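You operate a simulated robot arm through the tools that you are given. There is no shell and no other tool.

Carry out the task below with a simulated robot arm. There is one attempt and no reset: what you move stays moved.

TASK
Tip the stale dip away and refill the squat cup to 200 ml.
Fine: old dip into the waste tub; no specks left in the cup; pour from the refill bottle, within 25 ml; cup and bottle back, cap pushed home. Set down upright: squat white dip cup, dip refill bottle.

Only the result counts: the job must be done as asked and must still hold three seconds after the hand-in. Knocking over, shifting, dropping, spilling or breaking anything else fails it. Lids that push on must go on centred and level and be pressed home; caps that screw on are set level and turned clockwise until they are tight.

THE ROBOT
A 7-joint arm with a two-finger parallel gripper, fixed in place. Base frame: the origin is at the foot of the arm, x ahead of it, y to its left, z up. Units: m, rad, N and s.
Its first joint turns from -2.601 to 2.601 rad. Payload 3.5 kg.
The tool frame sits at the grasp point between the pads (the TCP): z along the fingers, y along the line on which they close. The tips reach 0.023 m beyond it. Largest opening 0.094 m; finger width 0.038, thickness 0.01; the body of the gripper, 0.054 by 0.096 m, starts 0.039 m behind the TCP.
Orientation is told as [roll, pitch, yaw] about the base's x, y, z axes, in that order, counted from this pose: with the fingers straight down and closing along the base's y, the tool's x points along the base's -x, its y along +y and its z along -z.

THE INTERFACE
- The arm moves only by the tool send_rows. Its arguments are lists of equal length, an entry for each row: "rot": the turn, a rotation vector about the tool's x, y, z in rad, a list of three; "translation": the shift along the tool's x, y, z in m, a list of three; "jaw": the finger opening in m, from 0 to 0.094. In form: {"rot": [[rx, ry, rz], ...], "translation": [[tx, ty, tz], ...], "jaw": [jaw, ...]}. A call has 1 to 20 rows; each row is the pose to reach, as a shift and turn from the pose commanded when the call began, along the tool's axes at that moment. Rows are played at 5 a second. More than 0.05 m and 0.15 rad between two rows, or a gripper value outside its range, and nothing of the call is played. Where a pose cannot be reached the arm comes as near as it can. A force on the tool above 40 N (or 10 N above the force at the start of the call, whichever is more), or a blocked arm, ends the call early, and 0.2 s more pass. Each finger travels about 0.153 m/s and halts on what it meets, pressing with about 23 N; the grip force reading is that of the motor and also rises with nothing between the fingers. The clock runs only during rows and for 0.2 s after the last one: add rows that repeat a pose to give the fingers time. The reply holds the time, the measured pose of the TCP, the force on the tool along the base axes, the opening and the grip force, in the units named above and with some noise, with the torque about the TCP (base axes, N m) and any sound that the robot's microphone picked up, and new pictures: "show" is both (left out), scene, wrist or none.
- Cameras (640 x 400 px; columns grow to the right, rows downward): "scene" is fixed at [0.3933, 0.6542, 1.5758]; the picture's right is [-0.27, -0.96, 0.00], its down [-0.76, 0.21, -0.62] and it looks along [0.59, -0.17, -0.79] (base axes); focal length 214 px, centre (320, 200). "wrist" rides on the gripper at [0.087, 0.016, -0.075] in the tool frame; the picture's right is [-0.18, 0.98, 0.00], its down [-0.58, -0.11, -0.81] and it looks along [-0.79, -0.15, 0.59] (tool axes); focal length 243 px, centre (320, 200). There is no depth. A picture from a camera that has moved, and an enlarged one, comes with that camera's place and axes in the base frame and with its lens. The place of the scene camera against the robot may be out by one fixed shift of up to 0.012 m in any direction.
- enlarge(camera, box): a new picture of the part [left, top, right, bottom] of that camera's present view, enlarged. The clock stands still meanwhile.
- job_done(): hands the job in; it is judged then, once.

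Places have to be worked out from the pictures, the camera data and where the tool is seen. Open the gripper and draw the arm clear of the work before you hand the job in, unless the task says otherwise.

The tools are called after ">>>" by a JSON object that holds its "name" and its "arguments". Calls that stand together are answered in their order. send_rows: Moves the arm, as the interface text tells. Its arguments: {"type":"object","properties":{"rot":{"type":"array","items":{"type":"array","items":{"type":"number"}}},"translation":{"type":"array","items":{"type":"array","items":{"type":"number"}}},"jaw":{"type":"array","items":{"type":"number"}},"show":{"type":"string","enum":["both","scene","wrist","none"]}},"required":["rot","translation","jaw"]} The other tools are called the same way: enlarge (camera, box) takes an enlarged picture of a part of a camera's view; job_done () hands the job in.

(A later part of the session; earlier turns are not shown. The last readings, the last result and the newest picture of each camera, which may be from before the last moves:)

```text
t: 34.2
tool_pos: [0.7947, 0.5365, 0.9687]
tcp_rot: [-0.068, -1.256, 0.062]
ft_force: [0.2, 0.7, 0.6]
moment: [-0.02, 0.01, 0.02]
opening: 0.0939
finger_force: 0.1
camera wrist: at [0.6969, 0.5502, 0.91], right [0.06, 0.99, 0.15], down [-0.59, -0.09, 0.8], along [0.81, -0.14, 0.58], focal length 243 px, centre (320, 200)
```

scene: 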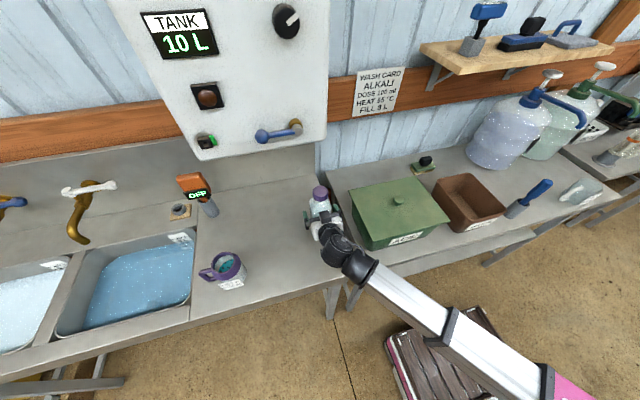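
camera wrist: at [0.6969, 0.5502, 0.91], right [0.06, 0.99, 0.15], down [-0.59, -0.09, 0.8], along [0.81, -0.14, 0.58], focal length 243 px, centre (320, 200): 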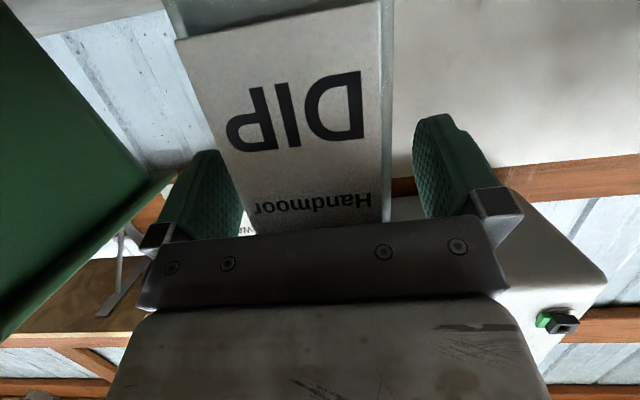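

The bottle now stands at the temporary spot. I'll back straight out, rise, then bring the tool vertical again.

>>> {"name": "send_rows", "arguments": {"rot": [[0, 0, 0], [0, 0, 0], [0, 0, 0], [0, 0, 0], [0, 0, 0], [0, 0, 0], [0, 0, 0], [0, 0, 0]], "translation": [[0.0105, 0, -0.0439], [0.021, 0, -0.0878], [0.0314, 0, -0.1317], [-0.0008, 0.005, -0.163], [-0.033, 0.01, -0.1942], [-0.065, 0.015, -0.2254], [-0.0973, 0.02, -0.2566], [-0.0973, 0.02, -0.2566]], "jaw": [0.094, 0.094, 0.094, 0.094, 0.094, 0.094, 0.094, 0.094], "show": "scene"}}

>>> {"name": "send_rows", "arguments": {"rot": [[0, 0.14, 0], [0, 0.28, 0], [0, 0.42, 0], [0, 0.56, 0], [0, 0.7, 0], [0, 0.84, 0], [0, 0.98, 0], [0, 1.12, 0], [0, 1.258, 0], [0, 1.258, 0]], "translation": [[0, 0, 0], [0, 0, 0], [0, 0, 0], [0, 0, 0], [0, 0, 0], [0, 0, 0], [0, 0, 0], [0, 0, 0], [0, 0, 0], [0, 0, 0]], "jaw": [0.094, 0.094, 0.094, 0.094, 0.094, 0.094, 0.094, 0.094, 0.094, 0.094], "show": "none"}}

```text
t: 36.0
tool_pos: [0.5797, 0.5576, 1.1412]
tcp_rot: [-0.069, -1.259, 0.065]
ft_force: [0.2, 0.6, 0.3]
moment: [-0.01, -0.01, -0.01]
opening: 0.094
finger_force: 0.0
```

scene: 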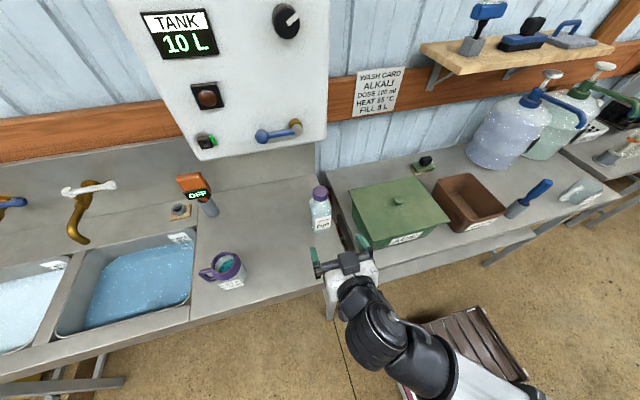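

```text
t: 38.2
tool_pos: [0.581, 0.5588, 1.1389]
tcp_rot: [-0.018, -0.004, -0.002]
ft_force: [1.0, -0.1, 0.6]
moment: [0.03, 0.01, 0.02]
opening: 0.0939
finger_force: 0.0
```

The bottle is upright and clear. I'll spin the tool so its x axis points to +y, then pitch it out toward the cup along +y.

>>> {"name": "send_rows", "arguments": {"rot": [[0, 0, 0.143], [0, 0, 0.286], [0, 0, 0.429], [0, 0, 0.572], [0, 0, 0.715], [0, 0, 0.858], [0, 0, 1.001], [0, 0, 1.144], [0, 0, 1.287], [0, 0, 1.43], [0, 0, 1.571], [0, 0, 1.571]], "translation": [[-0.004, 0.004, 0], [-0.008, 0.008, 0], [-0.012, 0.012, 0], [-0.016, 0.016, 0], [-0.02, 0.02, 0], [-0.024, 0.024, 0], [-0.028, 0.028, 0], [-0.032, 0.032, 0], [-0.036, 0.036, 0], [-0.04, 0.04, 0], [-0.044, 0.044, 0], [-0.044, 0.044, 0]], "jaw": [0.094, 0.094, 0.094, 0.094, 0.094, 0.094, 0.094, 0.094, 0.094, 0.094, 0.094, 0.094], "show": "none"}}

>>> {"name": "send_rows", "arguments": {"rot": [[0, 0.136, 0], [0, 0.272, 0], [0, 0.408, 0], [0, 0.544, 0], [0, 0.68, 0], [0, 0.816, 0], [0, 0.952, 0], [0, 1.088, 0], [0, 1.224, 0], [0, 1.361, 0], [0, 1.361, 0]], "translation": [[0.009, 0.006, 0.004], [0.018, 0.012, 0.008], [0.027, 0.018, 0.012], [0.036, 0.024, 0.016], [0.045, 0.03, 0.02], [0.054, 0.036, 0.024], [0.063, 0.042, 0.028], [0.072, 0.048, 0.032], [0.081, 0.054, 0.036], [0.09, 0.06, 0.04], [0.09, 0.06, 0.04]], "jaw": [0.094, 0.094, 0.094, 0.094, 0.094, 0.094, 0.094, 0.094, 0.094, 0.094, 0.094]}}

```text
t: 40.8
tool_pos: [0.625, 0.6042, 1.1395]
tcp_rot: [0.0, -0.02, -1.576]
ft_force: [-0.3, -0.1, -0.4]
moment: [0.01, 0.01, 0.0]
opening: 0.0939
finger_force: 0.0
```

```text
t: 43.2
tool_pos: [0.6847, 0.6918, 1.0966]
tcp_rot: [0.002, 1.343, -1.569]
ft_force: [-0.2, 0.6, 0.2]
moment: [0.0, 0.02, 0.01]
opening: 0.0938
finger_force: 0.1
camera wrist: at [0.7014, 0.6388, 1.1986], right [0.98, -0.04, -0.18], down [-0.11, -0.92, -0.38], along [-0.15, 0.4, -0.91], focal length 243 px, centre (320, 200)
```

scene: 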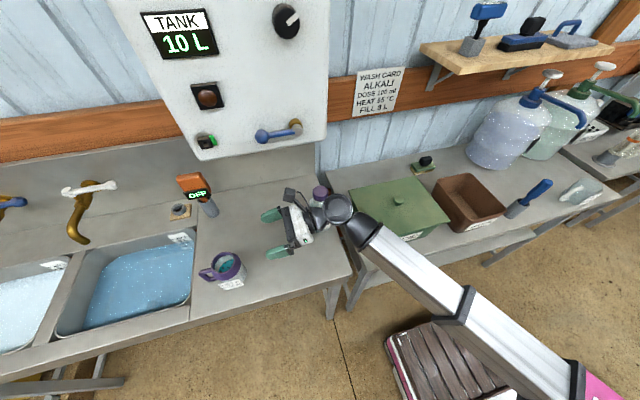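
wrist: 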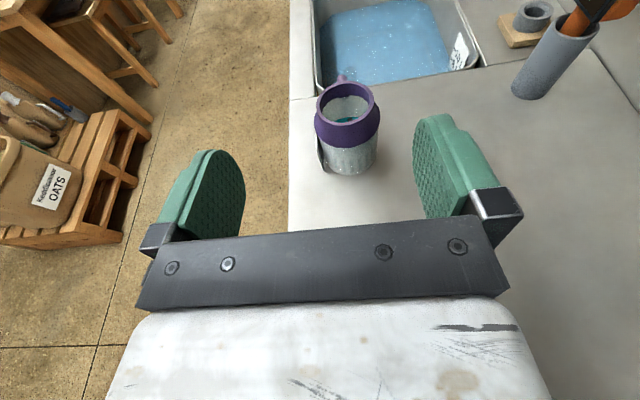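

The tool points along +y, 13° down. I'll enlarge the wrist view to refine the cup position before moving over it.

>>> {"name": "enlarge", "arguments": {"camera": "wrist", "box": [280, 60, 420, 190]}}

```text
3.08 times, centred on (350, 125) of wrist
camera zoom: at [0.7014, 0.6388, 1.1986], right [0.98, -0.04, -0.18], down [-0.11, -0.92, -0.38], along [-0.15, 0.4, -0.91], focal length 746 px, centre (228, 431)
```

zoom: 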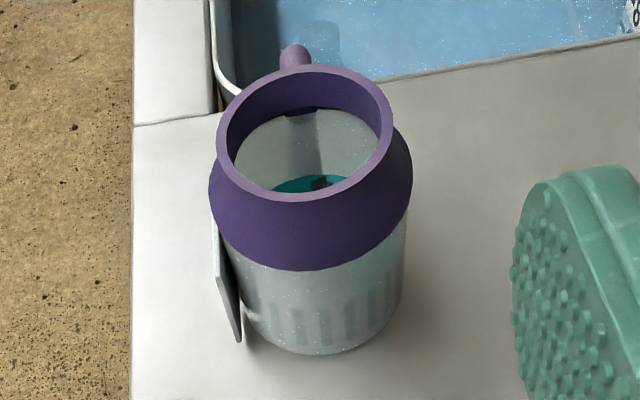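

The refined cup centre is (0.701, 0.8515), with the label face at x≈0.658, so the finger centre should be at x 0.6995. I'll move above the cup to (0.6995, 0.840, 1.06).

>>> {"name": "send_rows", "arguments": {"rot": [[0, 0, 0], [0, 0, 0], [0, 0, 0], [0, 0, 0], [0, 0, 0]], "translation": [[-0.0005, 0.0038, 0.0382], [-0.001, 0.0076, 0.0763], [-0.0016, 0.0114, 0.1145], [-0.0022, 0.0151, 0.1527], [-0.0022, 0.0151, 0.1527]], "jaw": [0.094, 0.094, 0.094, 0.094, 0.094]}}

```text
t: 44.4
tool_pos: [0.6992, 0.8407, 1.0592]
tcp_rot: [0.001, 1.34, -1.569]
ft_force: [0.7, -0.2, -0.2]
moment: [-0.01, 0.02, 0.01]
opening: 0.0941
finger_force: 0.0
camera wrist: at [0.7166, 0.7868, 1.1602], right [0.98, -0.04, -0.18], down [-0.11, -0.92, -0.38], along [-0.15, 0.4, -0.91], focal length 243 px, centre (320, 200)
```

scene: 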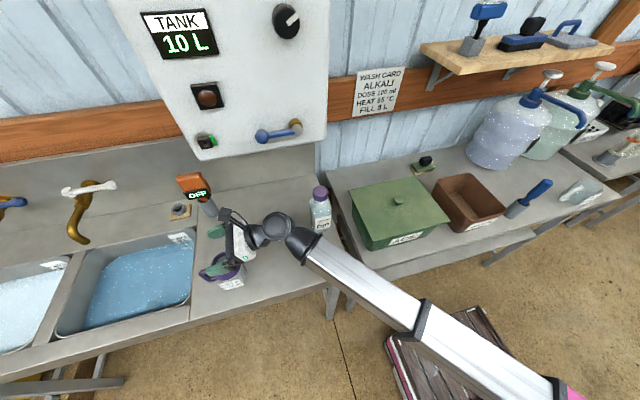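
wrist: 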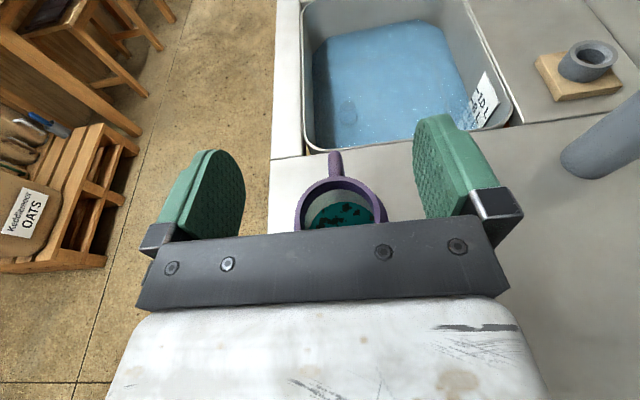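

Lined up above the cup. I'll descend partway so the fingertips straddle the collar, then check clearance.

>>> {"name": "send_rows", "arguments": {"rot": [[0, 0, 0], [0, 0, 0], [0, 0, 0], [0, 0, 0]], "translation": [[-0.0244, 0, 0.0056], [-0.0487, 0, 0.0113], [-0.0731, 0, 0.0169], [-0.0731, 0, 0.0169]], "jaw": [0.094, 0.094, 0.094, 0.094], "show": "both"}}

>>> {"name": "enlarge", "arguments": {"camera": "scene", "box": [180, 220, 280, 310]}}

```text
t: 45.4
tool_pos: [0.7008, 0.8401, 0.9843]
tcp_rot: [0.004, 1.339, -1.568]
ft_force: [0.0, -0.2, 0.6]
moment: [-0.03, 0.0, -0.02]
opening: 0.0939
finger_force: 0.0
camera wrist: at [0.7165, 0.7863, 1.0863], right [0.98, -0.04, -0.18], down [-0.11, -0.92, -0.38], along [-0.15, 0.4, -0.91], focal length 243 px, centre (320, 200)
```

scene: 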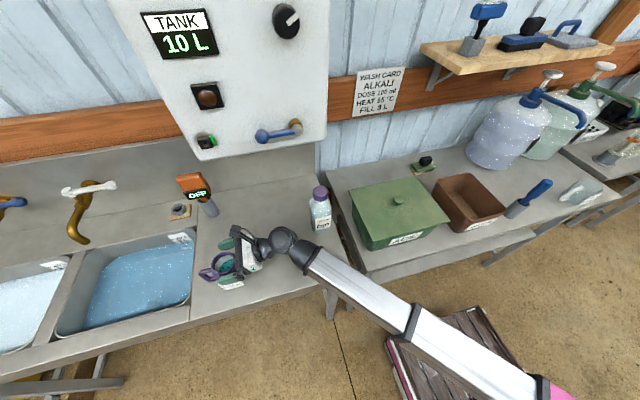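
wrist: 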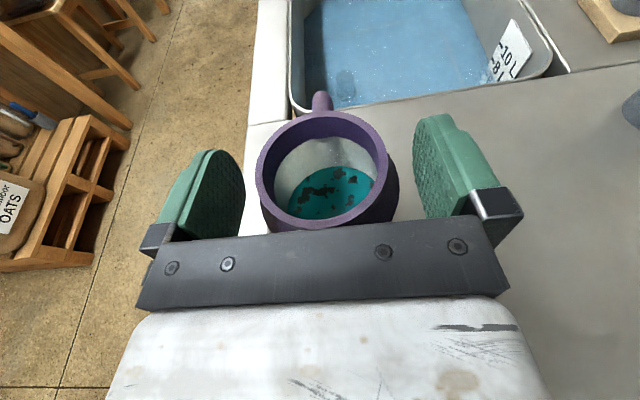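

```text
4.44 times, centred on (230, 265) of scene
camera zoom: at [0.3933, 0.6542, 1.5758], right [-0.27, -0.96, 0.0], down [-0.76, 0.21, -0.62], along [0.59, -0.17, -0.79], focal length 953 px, centre (720, -89)
```

zoom: 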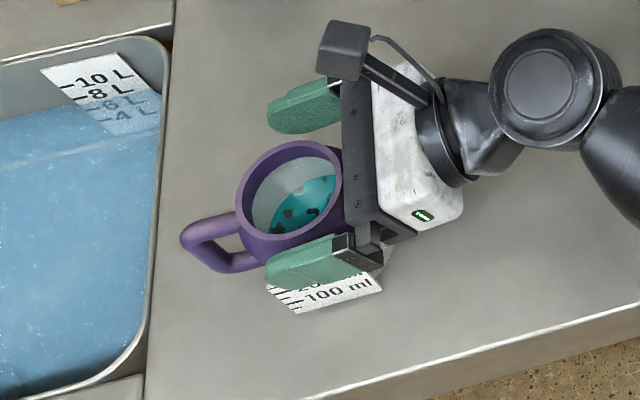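

The cup is centred between the pads. I'll continue down slowly to z 0.915, watching the forces as the finger passes the label's top edge.

>>> {"name": "send_rows", "arguments": {"rot": [[0, 0, 0], [0, 0, 0], [0, 0, 0], [0, 0, 0]], "translation": [[-0.0127, -0.0008, 0.0029], [-0.0253, -0.0008, 0.0058], [-0.038, -0.0008, 0.0088], [-0.038, -0.0008, 0.0088]], "jaw": [0.094, 0.094, 0.094, 0.094], "show": "scene"}}

>>> {"name": "enlarge", "arguments": {"camera": "scene", "box": [180, 220, 280, 310]}}

```text
t: 46.4
tool_pos: [0.6998, 0.8392, 0.947]
tcp_rot: [0.003, 1.339, -1.57]
ft_force: [-1.3, 0.0, 0.4]
moment: [-0.03, -0.01, -0.03]
opening: 0.0938
finger_force: 0.1
```

scene: 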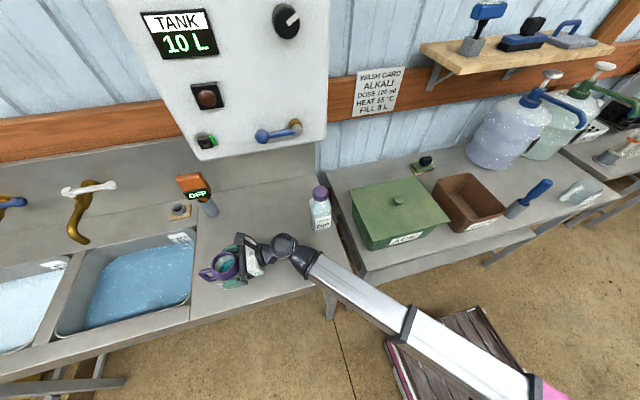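

```text
4.44 times, centred on (230, 265) of scene
camera zoom: at [0.3933, 0.6542, 1.5758], right [-0.27, -0.96, 0.0], down [-0.76, 0.21, -0.62], along [0.59, -0.17, -0.79], focal length 953 px, centre (720, -89)
```

zoom: 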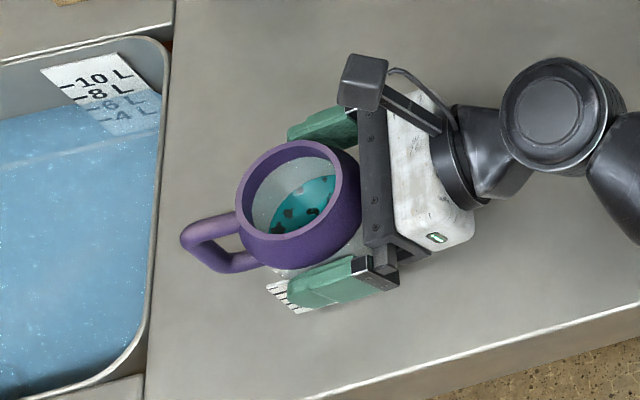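

Clean passage outside the label. Now the last 31 mm down, then I'll close the jaws.

>>> {"name": "send_rows", "arguments": {"rot": [[0, 0, 0], [0, 0, 0], [0, 0, 0]], "translation": [[-0.015, 0, 0.0035], [-0.0302, 0, 0.007], [-0.0302, 0, 0.007]], "jaw": [0.094, 0.094, 0.094], "show": "none"}}

>>> {"name": "send_rows", "arguments": {"rot": [[0, 0, 0], [0, 0, 0], [0, 0, 0], [0, 0, 0]], "translation": [[0, 0, 0], [0, 0, 0], [0, 0, 0], [0, 0, 0]], "jaw": [0.085, 0.075, 0.07, 0.07], "show": "both"}}

>>> {"name": "enlarge", "arguments": {"camera": "scene", "box": [180, 220, 280, 310]}}

```text
t: 47.2
tool_pos: [0.7005, 0.8394, 0.9164]
tcp_rot: [0.002, 1.341, -1.57]
ft_force: [1.3, 1.0, 10.1]
moment: [-0.48, 0.11, 0.01]
opening: 0.0941
finger_force: 0.1
```

```text
t: 48.2
tool_pos: [0.6993, 0.8392, 0.9166]
tcp_rot: [0.005, 1.342, -1.571]
ft_force: [3.1, 5.8, 20.3]
moment: [-0.67, 0.09, 0.16]
opening: 0.0737
finger_force: 23.1
camera wrist: at [0.7163, 0.7864, 1.018], right [0.98, -0.04, -0.18], down [-0.11, -0.92, -0.38], along [-0.15, 0.4, -0.91], focal length 243 px, centre (320, 200)
```

scene: 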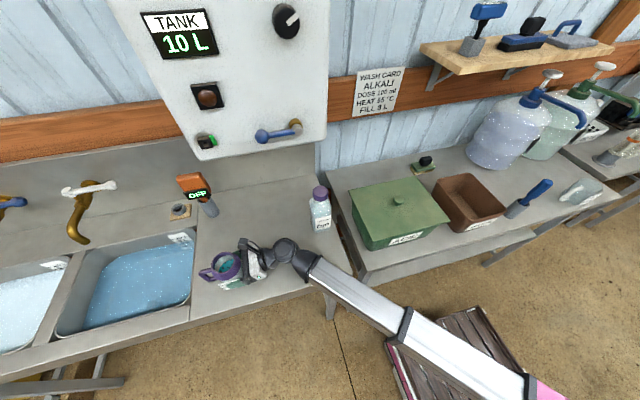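
wrist: 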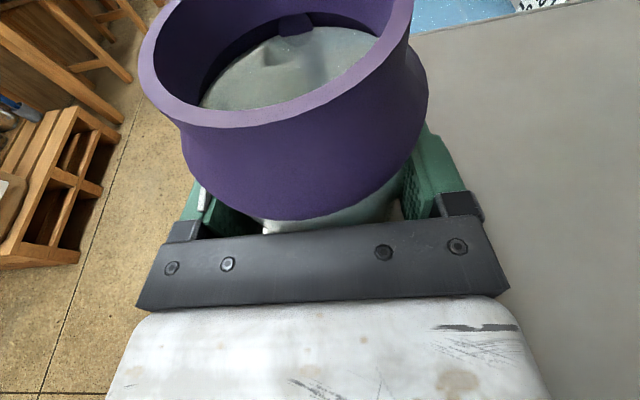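

```text
4.44 times, centred on (230, 265) of scene
camera zoom: at [0.3933, 0.6542, 1.5758], right [-0.27, -0.96, 0.0], down [-0.76, 0.21, -0.62], along [0.59, -0.17, -0.79], focal length 953 px, centre (720, -89)
```

zoom: 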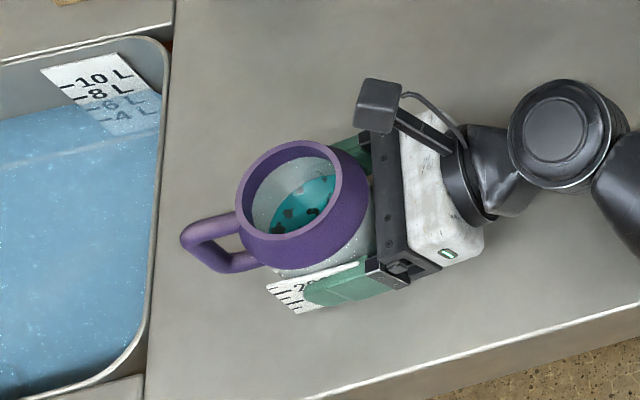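

Gripped firmly at 73.7 mm across body and label. There is a light upward contact load near the palm's lower edge, so I'll lift gently by 40 mm and read the forces.

>>> {"name": "send_rows", "arguments": {"rot": [[0, 0, 0], [0, 0, 0], [0, 0, 0], [0, 0, 0], [0, 0, 0]], "translation": [[0.006, 0, -0.0014], [0.0146, 0, -0.0034], [0.0263, 0, -0.006], [0.039, 0, -0.009], [0.039, 0, -0.009]], "jaw": [0.06, 0.06, 0.06, 0.06, 0.06], "show": "both"}}

>>> {"name": "enlarge", "arguments": {"camera": "scene", "box": [180, 220, 280, 310]}}

```text
t: 49.4
tool_pos: [0.7002, 0.8414, 0.9556]
tcp_rot: [0.001, 1.341, -1.573]
ft_force: [-0.6, -0.2, -2.2]
moment: [-0.04, 0.02, 0.02]
opening: 0.0739
finger_force: 22.8
camera wrist: at [0.7166, 0.7872, 1.0575], right [0.98, -0.04, -0.18], down [-0.11, -0.92, -0.38], along [-0.15, 0.39, -0.91], focal length 243 px, centre (320, 200)
```

scene: 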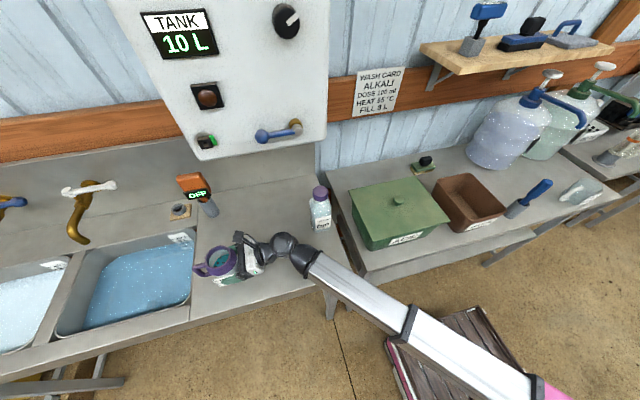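
wrist: 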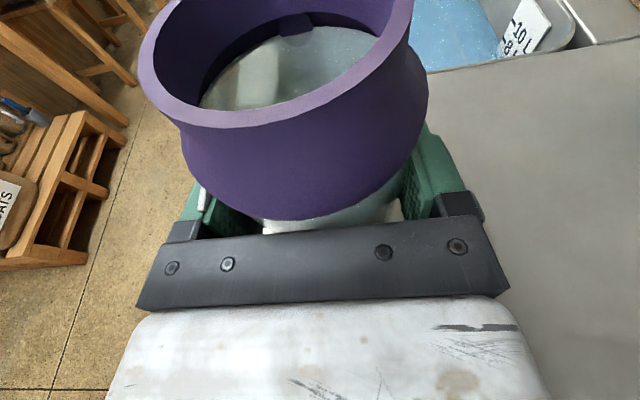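

```text
4.44 times, centred on (230, 265) of scene
camera zoom: at [0.3933, 0.6542, 1.5758], right [-0.27, -0.96, 0.0], down [-0.76, 0.21, -0.62], along [0.59, -0.17, -0.79], focal length 953 px, centre (720, -89)
```

zoom: 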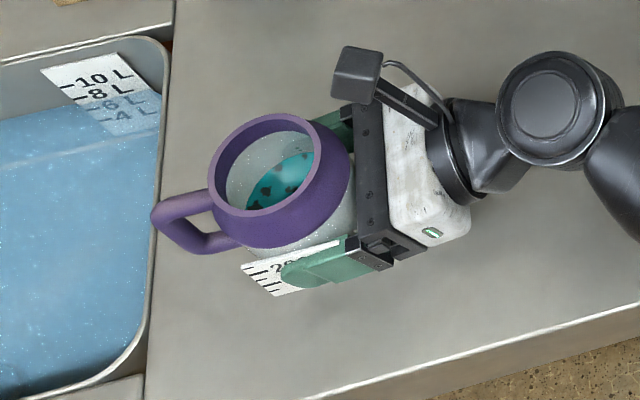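

The cup is lifted upright, weighing about 2 N with its old dip. I'll raise it and draw inwards toward the waste tub, keeping it level.

>>> {"name": "send_rows", "arguments": {"rot": [[0, 0, 0], [0, 0, 0], [0, 0, 0], [0, 0, 0], [0, 0, 0], [0, 0, 0], [0, 0, 0], [0, 0, 0]], "translation": [[0.02, -0.006, -0.01], [0.05, -0.014, -0.028], [0.08, -0.023, -0.048], [0.11, -0.034, -0.07], [0.14, -0.045, -0.092], [0.168, -0.055, -0.114], [0.1807, -0.0598, -0.124], [0.1807, -0.0598, -0.124]], "jaw": [0.06, 0.06, 0.06, 0.06, 0.06, 0.06, 0.06, 0.06], "show": "none"}}

```text
t: 51.2
tool_pos: [0.6393, 0.7592, 1.1592]
tcp_rot: [0.001, 1.34, -1.569]
ft_force: [-0.5, -0.9, -2.5]
moment: [-0.04, 0.0, 0.04]
opening: 0.0737
finger_force: 22.8
```

Holding level at z 1.16. Next is the swing across toward the waste tub, with the yaw turning along.

>>> {"name": "send_rows", "arguments": {"rot": [[-0.0585, 0, 0.0136], [-0.1169, 0, 0.0271], [-0.1754, 0, 0.0407], [-0.2338, 0, 0.0542], [-0.2923, 0, 0.0678], [-0.3507, 0, 0.0813], [-0.4092, 0, 0.0949], [-0.4676, 0, 0.1084], [-0.5261, 0, 0.122], [-0.5845, 0, 0.1355], [-0.643, 0, 0.1491], [-0.7014, 0, 0.1626], [-0.7014, 0, 0.1626]], "translation": [[-0.0059, -0.0026, -0.0329], [-0.0118, -0.0051, -0.0657], [-0.0177, -0.0077, -0.0986], [-0.0236, -0.0102, -0.1314], [-0.0295, -0.0128, -0.1643], [-0.0354, -0.0154, -0.1971], [-0.0413, -0.0179, -0.23], [-0.0472, -0.0205, -0.2628], [-0.0531, -0.023, -0.2957], [-0.059, -0.0256, -0.3285], [-0.0649, -0.0281, -0.3614], [-0.0708, -0.0307, -0.3942], [-0.0708, -0.0307, -0.3942]], "jaw": [0.06, 0.06, 0.06, 0.06, 0.06, 0.06, 0.06, 0.06, 0.06, 0.06, 0.06, 0.06, 0.06]}}

```text
t: 54.0
tool_pos: [0.6083, 0.3628, 1.1815]
tcp_rot: [0.007, 1.342, -2.286]
ft_force: [-0.5, 0.7, -2.2]
moment: [-0.02, 0.04, -0.02]
opening: 0.0737
finger_force: 23.2
camera wrist: at [0.5859, 0.3113, 1.283], right [0.71, -0.68, -0.18], down [-0.69, -0.62, -0.38], along [0.15, 0.39, -0.91], focal length 243 px, centre (320, 200)
```

scene: 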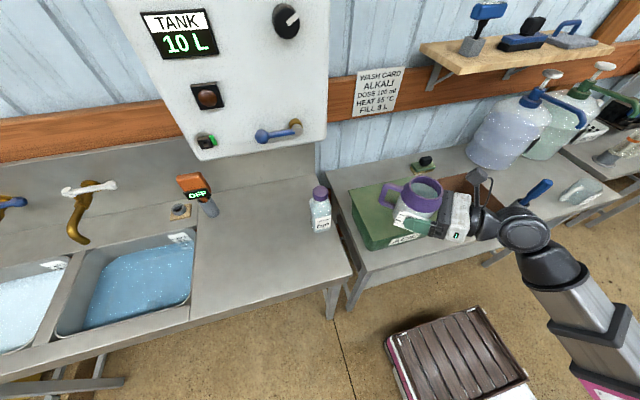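
wrist: 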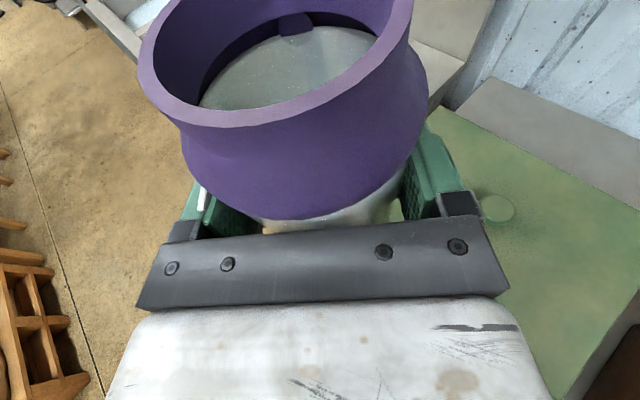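

Level and steady. I'll continue to just beside the waste tub's centre, above it.

>>> {"name": "send_rows", "arguments": {"rot": [[-0.0449, 0, 0.0105], [-0.0899, 0, 0.0209], [-0.1348, 0, 0.0314], [-0.1798, 0, 0.0419], [-0.2247, 0, 0.0523], [-0.2697, 0, 0.0628], [-0.3146, 0, 0.0733], [-0.3596, 0, 0.0838], [-0.4045, 0, 0.0942], [-0.4495, 0, 0.1047], [-0.4944, 0, 0.1152], [-0.5394, 0, 0.1256], [-0.5843, 0, 0.1361], [-0.5843, 0, 0.1361]], "translation": [[-0.0052, 0.0272, -0.0188], [-0.0103, 0.0545, -0.0376], [-0.0155, 0.0817, -0.0563], [-0.0206, 0.109, -0.0751], [-0.0258, 0.1362, -0.0939], [-0.031, 0.1635, -0.1127], [-0.0361, 0.1907, -0.1314], [-0.0413, 0.218, -0.1502], [-0.0465, 0.2452, -0.169], [-0.0516, 0.2725, -0.1878], [-0.0568, 0.2997, -0.2065], [-0.0619, 0.327, -0.2253], [-0.0671, 0.3542, -0.2441], [-0.0671, 0.3542, -0.2441]], "jaw": [0.06, 0.06, 0.06, 0.06, 0.06, 0.06, 0.06, 0.06, 0.06, 0.06, 0.06, 0.06, 0.06, 0.06]}}

```text
t: 57.0
tool_pos: [0.7085, -0.0631, 1.1729]
tcp_rot: [0.011, 1.342, -2.884]
ft_force: [0.8, 0.6, -2.9]
moment: [0.0, 0.05, -0.02]
opening: 0.0738
finger_force: 22.9
camera wrist: at [0.6601, -0.0911, 1.2746], right [0.2, -0.96, -0.18], down [-0.92, -0.12, -0.38], along [0.35, 0.24, -0.91], focal length 243 px, centre (320, 200)
```

scene: 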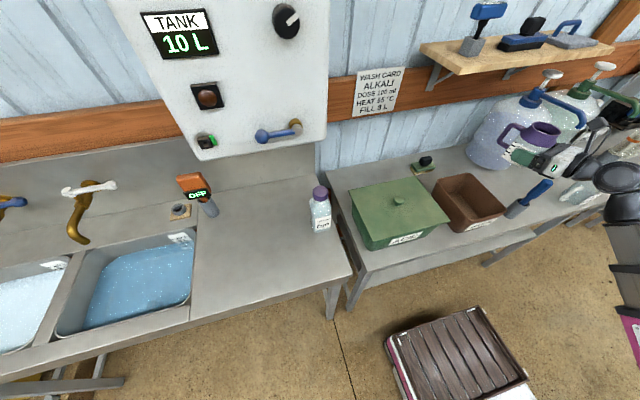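
wrist: 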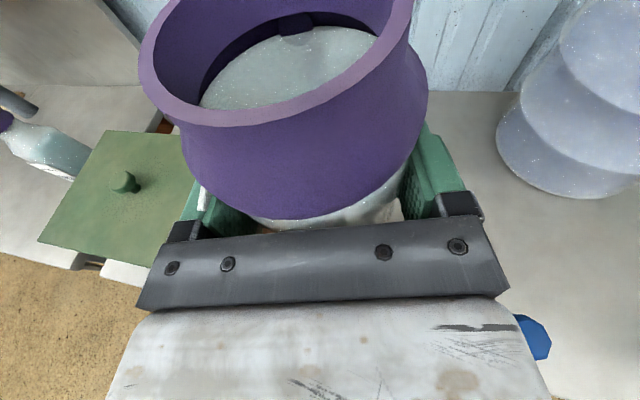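

The cup is beside the tub centre. I place the tub rim at about x 0.63–0.82, y -0.085–0.055, z≈0.975. I'll lower to z 1.12, then start rolling the cup left over the tub.

>>> {"name": "send_rows", "arguments": {"rot": [[0, 0, 0], [0, 0, 0], [0, 0, 0]], "translation": [[-0.0246, 0.0035, 0.0112], [-0.0492, 0.0069, 0.0223], [-0.0492, 0.0069, 0.0223]], "jaw": [0.06, 0.06, 0.06], "show": "none"}}

>>> {"name": "send_rows", "arguments": {"rot": [[0, 0, -0.1], [0, 0, -0.2], [0, 0, -0.3], [0, 0, -0.4], [0, 0, -0.5], [0, 0, -0.6], [0, 0, -0.7], [0, 0, -0.8]], "translation": [[0, 0, 0], [0, 0, 0], [0, 0, 0], [0, 0, 0], [0, 0, 0], [0, 0, 0], [0, 0, 0], [0, 0, 0]], "jaw": [0.06, 0.06, 0.06, 0.06, 0.06, 0.06, 0.06, 0.06]}}

>>> {"name": "enlarge", "arguments": {"camera": "scene", "box": [440, 100, 600, 240]}}

```text
t: 57.8
tool_pos: [0.7187, -0.0672, 1.1191]
tcp_rot: [0.008, 1.342, -2.885]
ft_force: [-0.1, 0.6, -2.4]
moment: [-0.02, 0.07, 0.01]
opening: 0.0738
finger_force: 22.7
```

```text
t: 59.6
tool_pos: [0.7195, -0.0678, 1.118]
tcp_rot: [1.259, 0.741, -1.536]
ft_force: [-0.2, -0.4, -2.4]
moment: [-0.05, 0.04, -0.02]
opening: 0.0741
finger_force: 22.8
camera wrist: at [0.6523, -0.0325, 1.2063], right [0.33, -0.76, 0.57], down [-0.78, -0.55, -0.29], along [0.53, -0.35, -0.77], focal length 243 px, centre (320, 200)
```

scene: 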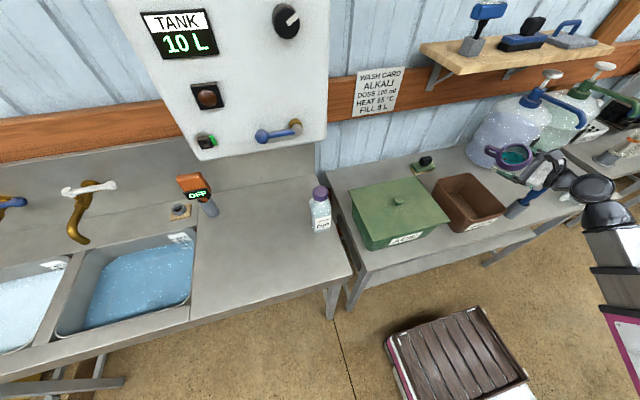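
wrist: 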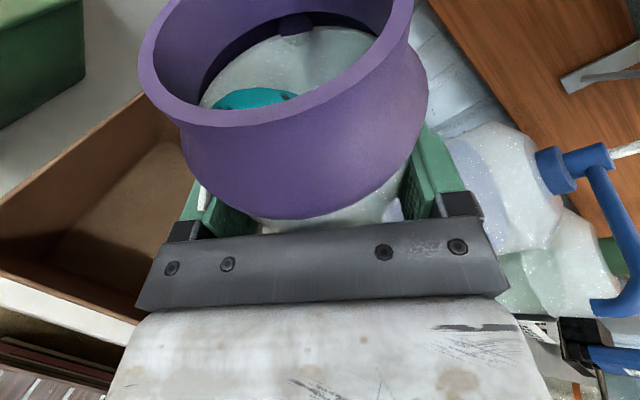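

```text
2.86 times, centred on (520, 170) of scene
camera zoom: at [0.3933, 0.6542, 1.5758], right [-0.27, -0.96, 0.0], down [-0.76, 0.21, -0.62], along [0.59, -0.17, -0.79], focal length 613 px, centre (-251, 286)
```

zoom: 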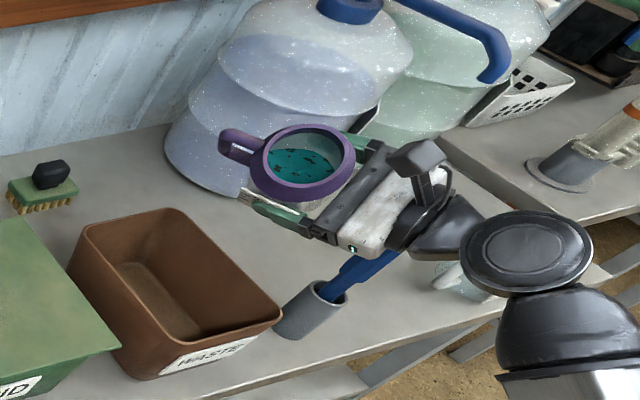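

The tub lies below and left as computed, and the mouth is over its centre. I'll continue the roll slowly to pour.

>>> {"name": "send_rows", "arguments": {"rot": [[0, 0, -0.06], [0, 0, -0.12], [0, 0, -0.18], [0, 0, -0.24], [0, 0, -0.3], [0, 0, -0.36], [0, 0, -0.42], [0, 0, -0.48], [0, 0, -0.54], [0, 0, -0.6], [0, 0, -0.66], [0, 0, -0.72], [0, 0, -0.78]], "translation": [[0, 0, 0], [0, 0, 0], [0, 0, 0], [0, 0, 0], [0, 0, 0], [0, 0, 0], [0, 0, 0], [0, 0, 0], [0, 0, 0], [0, 0, 0], [0, 0, 0], [0, 0, 0], [0, 0, 0]], "jaw": [0.06, 0.06, 0.06, 0.06, 0.06, 0.06, 0.06, 0.06, 0.06, 0.06, 0.06, 0.06, 0.06]}}

>>> {"name": "enlarge", "arguments": {"camera": "scene", "box": [440, 100, 600, 240]}}

```text
t: 62.4
tool_pos: [0.7184, -0.0679, 1.1201]
tcp_rot: [1.343, -0.013, -1.32]
ft_force: [0.5, -0.5, -1.9]
moment: [0.0, 0.03, 0.0]
opening: 0.0737
finger_force: 23.1
camera wrist: at [0.6304, -0.0014, 1.1512], right [0.26, -0.11, 0.96], down [-0.64, -0.76, 0.08], along [0.72, -0.64, -0.27], focal length 243 px, centre (320, 200)
```

scene: 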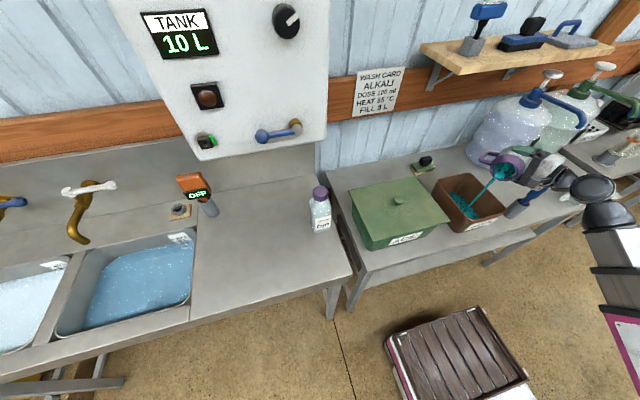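
wrist: 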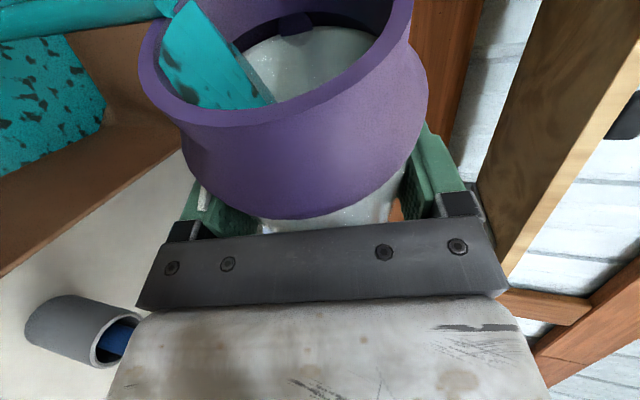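

```text
2.86 times, centred on (520, 170) of scene
camera zoom: at [0.3933, 0.6542, 1.5758], right [-0.27, -0.96, 0.0], down [-0.76, 0.21, -0.62], along [0.59, -0.17, -0.79], focal length 613 px, centre (-251, 286)
```

zoom: 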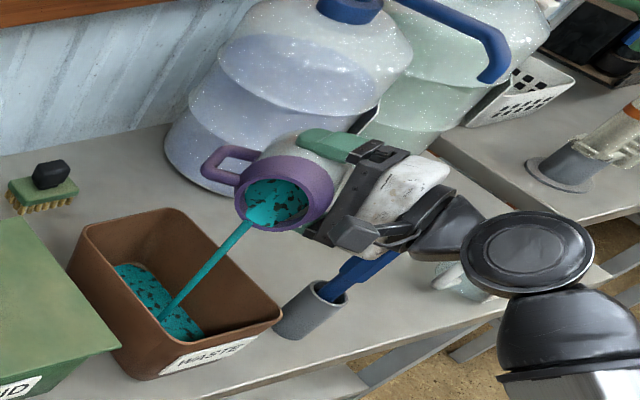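

The old dip is streaming into the middle of the tub. I'll keep rolling to about 150° and hold to drain.

>>> {"name": "send_rows", "arguments": {"rot": [[0, 0, -0.07], [0, 0, -0.14], [0, 0, -0.21], [0, 0, -0.28], [0, 0, -0.35], [0, 0, -0.42], [0, 0, -0.49], [0, 0, -0.56], [0, 0, -0.63], [0, 0, -0.7], [0, 0, -0.77], [0, 0, -0.84], [0, 0, -0.91], [0, 0, -0.98], [0, 0, -0.98], [0, 0, -0.98], [0, 0, -0.98], [0, 0, -0.98], [0, 0, -0.98], [0, 0, -0.98]], "translation": [[0, 0, 0], [0, 0, 0], [0, 0, 0], [0, 0, 0], [0, 0, 0], [0, 0, 0], [0, 0, 0], [0, 0, 0], [0, 0, 0], [0, 0, 0], [0, 0, 0], [0, 0, 0], [0, 0, 0], [0, 0, 0], [0, 0, 0], [0, 0, 0], [0, 0, 0], [0, 0, 0], [0, 0, 0], [0, 0, 0]], "jaw": [0.06, 0.06, 0.06, 0.06, 0.06, 0.06, 0.06, 0.06, 0.06, 0.06, 0.06, 0.06, 0.06, 0.06, 0.06, 0.06, 0.06, 0.06, 0.06, 0.06]}}

>>> {"name": "enlarge", "arguments": {"camera": "scene", "box": [440, 100, 600, 240]}}

>>> {"name": "enlarge", "arguments": {"camera": "wrist", "box": [120, 0, 440, 230]}}

```text
t: 66.6
tool_pos: [0.7191, -0.0679, 1.1194]
tcp_rot: [1.17, -0.953, -0.99]
ft_force: [0.3, -0.5, -1.1]
moment: [-0.03, 0.02, -0.02]
opening: 0.0735
finger_force: 23.2
camera wrist: at [0.6196, -0.0304, 1.0743], right [-0.03, 0.74, 0.67], down [-0.57, -0.57, 0.6], along [0.82, -0.37, 0.43], focal length 243 px, centre (320, 200)
```

scene: 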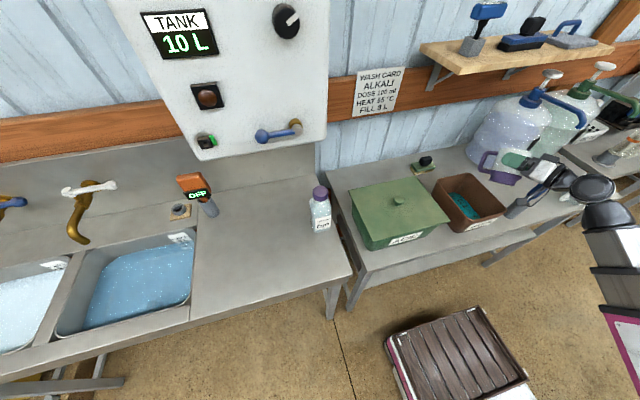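
wrist: 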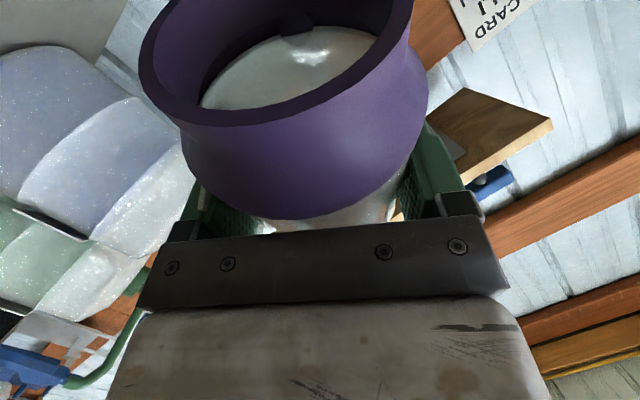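

```text
2.86 times, centred on (520, 170) of scene
camera zoom: at [0.3933, 0.6542, 1.5758], right [-0.27, -0.96, 0.0], down [-0.76, 0.21, -0.62], along [0.59, -0.17, -0.79], focal length 613 px, centre (-251, 286)
```

zoom: 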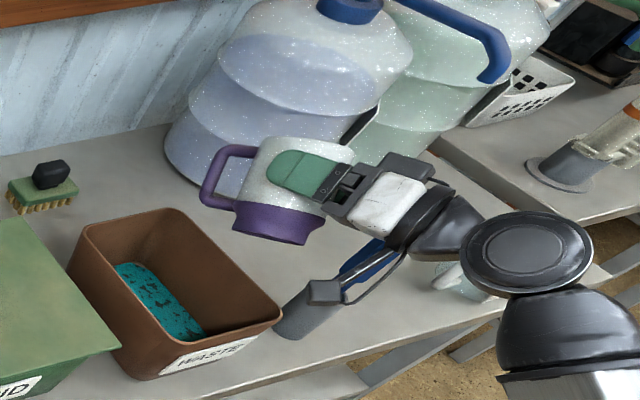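

```text
1.74 times, centred on (280, 115) of wrist
camera zoom: at [0.6196, -0.0304, 1.0743], right [-0.03, 0.74, 0.67], down [-0.57, -0.57, 0.6], along [0.82, -0.37, 0.43], focal length 422 px, centre (390, 348)
```

zoom: 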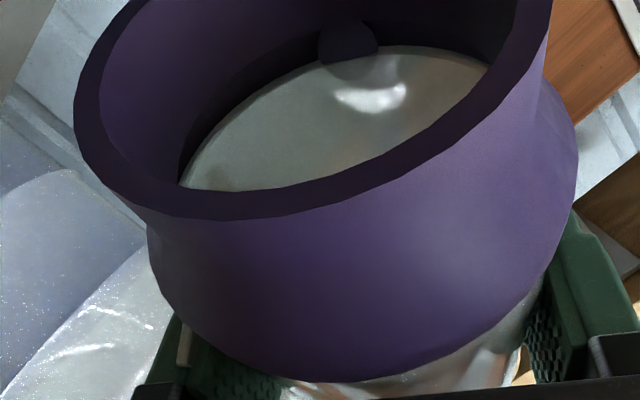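

The tub has received the dip, and the cup now reads about 1 N. I'll roll a little further and hold so the last of it drains, then check the inside.

>>> {"name": "send_rows", "arguments": {"rot": [[0, 0, -0.1], [0, 0, -0.2], [0, 0, -0.35], [0, 0, -0.35], [0, 0, -0.2], [0, 0, -0.35], [0, 0, -0.35], [0, 0, -0.35], [0, 0, -0.35], [0, 0, -0.35]], "translation": [[0, 0, 0], [0, 0, 0], [0, 0, 0], [0, 0, 0], [0, 0, 0], [0, 0, 0], [0, 0, 0], [0, 0, 0], [0, 0, 0], [0, 0, 0]], "jaw": [0.06, 0.06, 0.06, 0.06, 0.06, 0.06, 0.06, 0.06, 0.06, 0.06], "show": "none"}}

>>> {"name": "send_rows", "arguments": {"rot": [[0, 0, 0.15], [0, 0, 0.3], [0, 0, 0.45], [0, 0, 0.6], [0, 0, 0.75], [0, 0, 0.9], [0, 0, 1.05], [0, 0, 1.2], [0, 0, 1.35], [0, 0, 1.5], [0, 0, 1.65], [0, 0, 1.8], [0, 0, 1.93], [0, 0, 1.93]], "translation": [[0, 0, 0], [0, 0, 0], [0, 0, 0], [0, 0, 0], [0, 0, 0], [0, 0, 0], [0, 0, 0], [0, 0, 0], [0, 0, 0], [0, 0, 0], [0, 0, 0], [0, 0, 0], [0, 0, 0], [0, 0, 0]], "jaw": [0.06, 0.06, 0.06, 0.06, 0.06, 0.06, 0.06, 0.06, 0.06, 0.06, 0.06, 0.06, 0.06, 0.06]}}

>>> {"name": "enlarge", "arguments": {"camera": "scene", "box": [470, 110, 570, 200]}}

>>> {"name": "enlarge", "arguments": {"camera": "wrist", "box": [120, 0, 440, 230]}}

```text
t: 68.8
tool_pos: [0.7201, -0.0673, 1.1187]
tcp_rot: [0.776, -1.249, -0.553]
ft_force: [-0.2, 0.6, 0.0]
moment: [-0.03, 0.02, 0.0]
opening: 0.0734
finger_force: 22.8
```

```text
t: 71.8
tool_pos: [0.719, -0.0677, 1.1177]
tcp_rot: [1.301, 0.574, -1.473]
ft_force: [-0.9, -0.3, -1.5]
moment: [0.01, 0.03, 0.02]
opening: 0.0735
finger_force: 23.5
camera wrist: at [0.647, -0.0212, 1.1959], right [0.33, -0.64, 0.7], down [-0.75, -0.63, -0.22], along [0.58, -0.45, -0.68], focal length 243 px, centre (320, 200)
```

scene: 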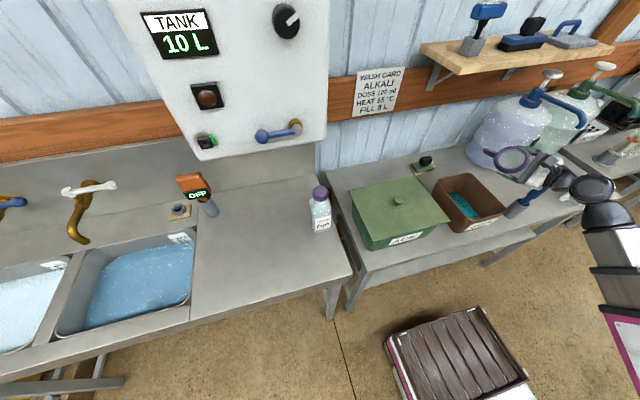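
wrist: 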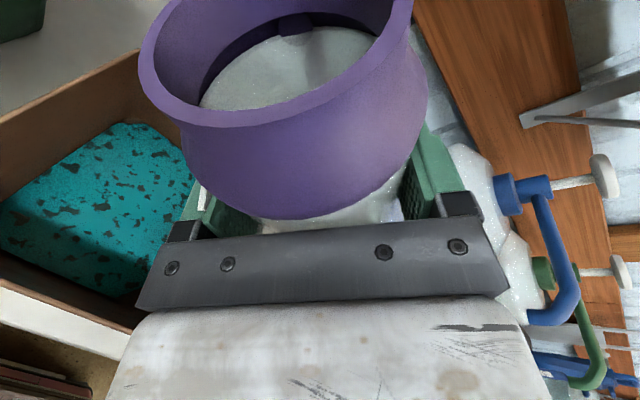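

```text
4.44 times, centred on (520, 155) of scene
camera zoom: at [0.3933, 0.6542, 1.5758], right [-0.27, -0.96, 0.0], down [-0.76, 0.21, -0.62], along [0.59, -0.17, -0.79], focal length 953 px, centre (-569, 400)
```

zoom: 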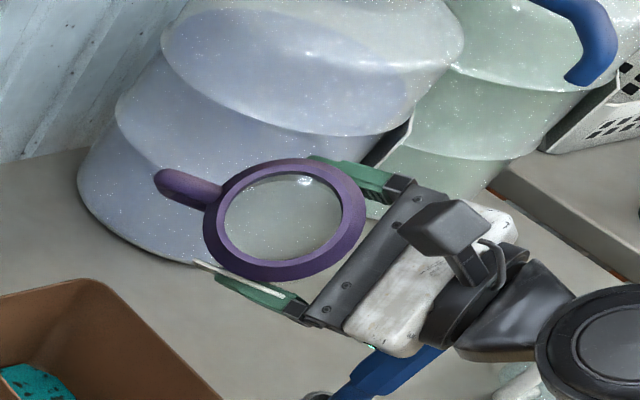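

```text
1.74 times, centred on (280, 115) of wrist
camera zoom: at [0.647, -0.0212, 1.1959], right [0.33, -0.64, 0.7], down [-0.75, -0.63, -0.22], along [0.58, -0.45, -0.68], focal length 422 px, centre (390, 348)
```

zoom: 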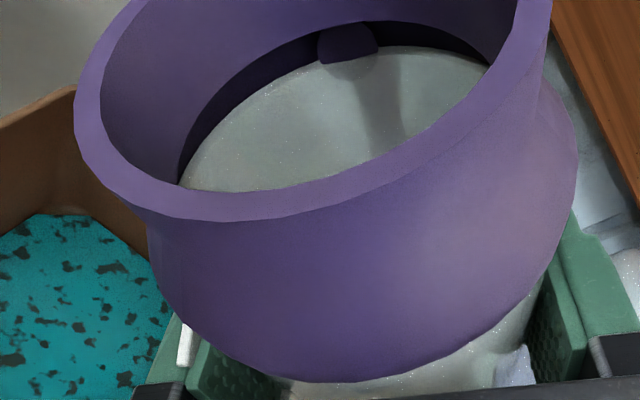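

The inside looks clean, with no teal and no specks. I'll roll back upright and lift, then return the cup along the same path.

>>> {"name": "send_rows", "arguments": {"rot": [[0, 0, 0.14], [0, 0, 0.28], [0, 0, 0.42], [0, 0, 0.56], [0, 0, 0.7], [0, 0, 0.84], [0, 0, 0.98], [0, 0, 0.98], [0, 0, 0.98]], "translation": [[0, 0, 0], [0, 0, 0], [0, 0, 0], [0, 0, 0], [0, 0, 0], [0, 0, 0], [0, 0, 0], [0, 0, 0], [0, 0, 0]], "jaw": [0.06, 0.06, 0.06, 0.06, 0.06, 0.06, 0.06, 0.06, 0.06], "show": "scene"}}

>>> {"name": "send_rows", "arguments": {"rot": [[0, 0, 0]], "translation": [[0, 0, 0]], "jaw": [0.06], "show": "none"}}

>>> {"name": "send_rows", "arguments": {"rot": [[0, 0, 0]], "translation": [[0, 0, 0]], "jaw": [0.06], "show": "none"}}

>>> {"name": "enlarge", "arguments": {"camera": "scene", "box": [470, 110, 570, 200]}}

>>> {"name": "enlarge", "arguments": {"camera": "scene", "box": [420, 160, 540, 250]}}

```text
t: 73.8
tool_pos: [0.7181, -0.0674, 1.1189]
tcp_rot: [0.006, 1.342, -2.888]
ft_force: [0.8, 0.0, -0.9]
moment: [0.0, 0.04, 0.0]
opening: 0.0734
finger_force: 22.8
```

scene: 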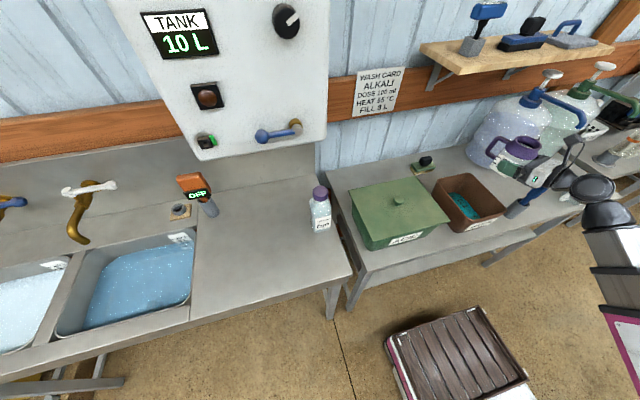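

```text
t: 74.2
tool_pos: [0.7195, -0.0666, 1.1202]
tcp_rot: [0.009, 1.342, -2.885]
ft_force: [-0.4, -0.4, -0.8]
moment: [0.05, 0.03, 0.0]
opening: 0.0737
finger_force: 22.9
```

```text
t: 74.6
tool_pos: [0.7187, -0.067, 1.1184]
tcp_rot: [0.009, 1.344, -2.884]
ft_force: [-0.3, 0.5, -0.6]
moment: [-0.01, 0.03, 0.02]
opening: 0.0736
finger_force: 23.1
```

```text
4.44 times, centred on (520, 155) of scene
camera zoom: at [0.3933, 0.6542, 1.5758], right [-0.27, -0.96, 0.0], down [-0.76, 0.21, -0.62], along [0.59, -0.17, -0.79], focal length 953 px, centre (-569, 400)
```

zoom: 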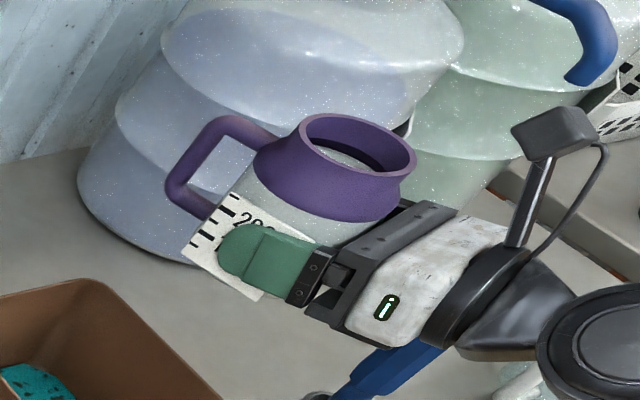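

```text
4.44 times, centred on (480, 205) of scene
camera zoom: at [0.3933, 0.6542, 1.5758], right [-0.27, -0.96, 0.0], down [-0.76, 0.21, -0.62], along [0.59, -0.17, -0.79], focal length 953 px, centre (-391, 178)
```

zoom: 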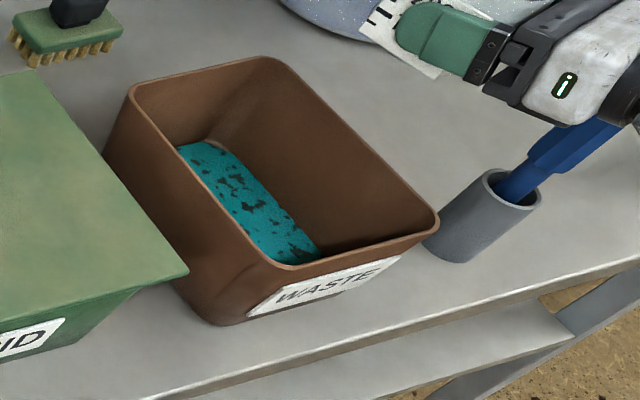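

The tub holds all the dip and nothing was spilled. The empty cup weighs about 0.9 N. I'll carry it back along the reverse path toward its home spot.

>>> {"name": "send_rows", "arguments": {"rot": [[0, 0, 0], [0, 0, 0], [0.0531, 0, -0.0124], [0.1062, 0, -0.0247], [0.1594, 0, -0.0371], [0.2125, 0, -0.0495], [0.2656, 0, -0.0619], [0.3187, 0, -0.0742], [0.3718, 0, -0.0866], [0.425, 0, -0.099], [0.4781, 0, -0.1114], [0.5312, 0, -0.1237], [0.5843, 0, -0.1361], [0.5843, 0, -0.1361]], "translation": [[0.0246, -0.0034, -0.0112], [0.0492, -0.0069, -0.0223], [0.0503, -0.0465, -0.0217], [0.0513, -0.086, -0.0212], [0.0524, -0.1256, -0.0206], [0.0535, -0.1651, -0.02], [0.0545, -0.2047, -0.0195], [0.0556, -0.2442, -0.0189], [0.0566, -0.2838, -0.0184], [0.0577, -0.3233, -0.0178], [0.0588, -0.3629, -0.0172], [0.0598, -0.4024, -0.0167], [0.0609, -0.442, -0.0161], [0.0609, -0.442, -0.0161]], "jaw": [0.06, 0.06, 0.06, 0.06, 0.06, 0.06, 0.06, 0.06, 0.06, 0.06, 0.06, 0.06, 0.06, 0.06], "show": "none"}}

```text
t: 77.6
tool_pos: [0.6079, 0.3605, 1.1825]
tcp_rot: [0.01, 1.34, -2.283]
ft_force: [0.4, 0.4, -0.8]
moment: [0.0, 0.05, 0.01]
opening: 0.0735
finger_force: 23.0
```

Now the second leg back toward the cup's home, turning the tool to point along +y again.

>>> {"name": "send_rows", "arguments": {"rot": [[0.0695, 0, -0.0163], [0.139, 0, -0.0327], [0.2085, 0, -0.049], [0.278, 0, -0.0654], [0.3476, 0, -0.0817], [0.4171, 0, -0.098], [0.4866, 0, -0.1144], [0.5561, 0, -0.1307], [0.6256, 0, -0.1471], [0.6951, 0, -0.1634], [0.6951, 0, -0.1634]], "translation": [[0.0052, -0.0237, 0.0318], [0.0104, -0.0474, 0.0637], [0.0157, -0.0711, 0.0955], [0.0209, -0.0948, 0.1273], [0.0261, -0.1185, 0.1592], [0.0313, -0.1421, 0.191], [0.0365, -0.1658, 0.2228], [0.0418, -0.1895, 0.2546], [0.047, -0.2132, 0.2865], [0.0522, -0.2369, 0.3183], [0.0522, -0.2369, 0.3183]], "jaw": [0.06, 0.06, 0.06, 0.06, 0.06, 0.06, 0.06, 0.06, 0.06, 0.06, 0.06], "show": "none"}}

```text
t: 80.0
tool_pos: [0.642, 0.7595, 1.1571]
tcp_rot: [0.012, 1.339, -1.564]
ft_force: [0.1, 0.1, -0.2]
moment: [0.02, 0.0, 0.02]
opening: 0.0736
finger_force: 23.0
```

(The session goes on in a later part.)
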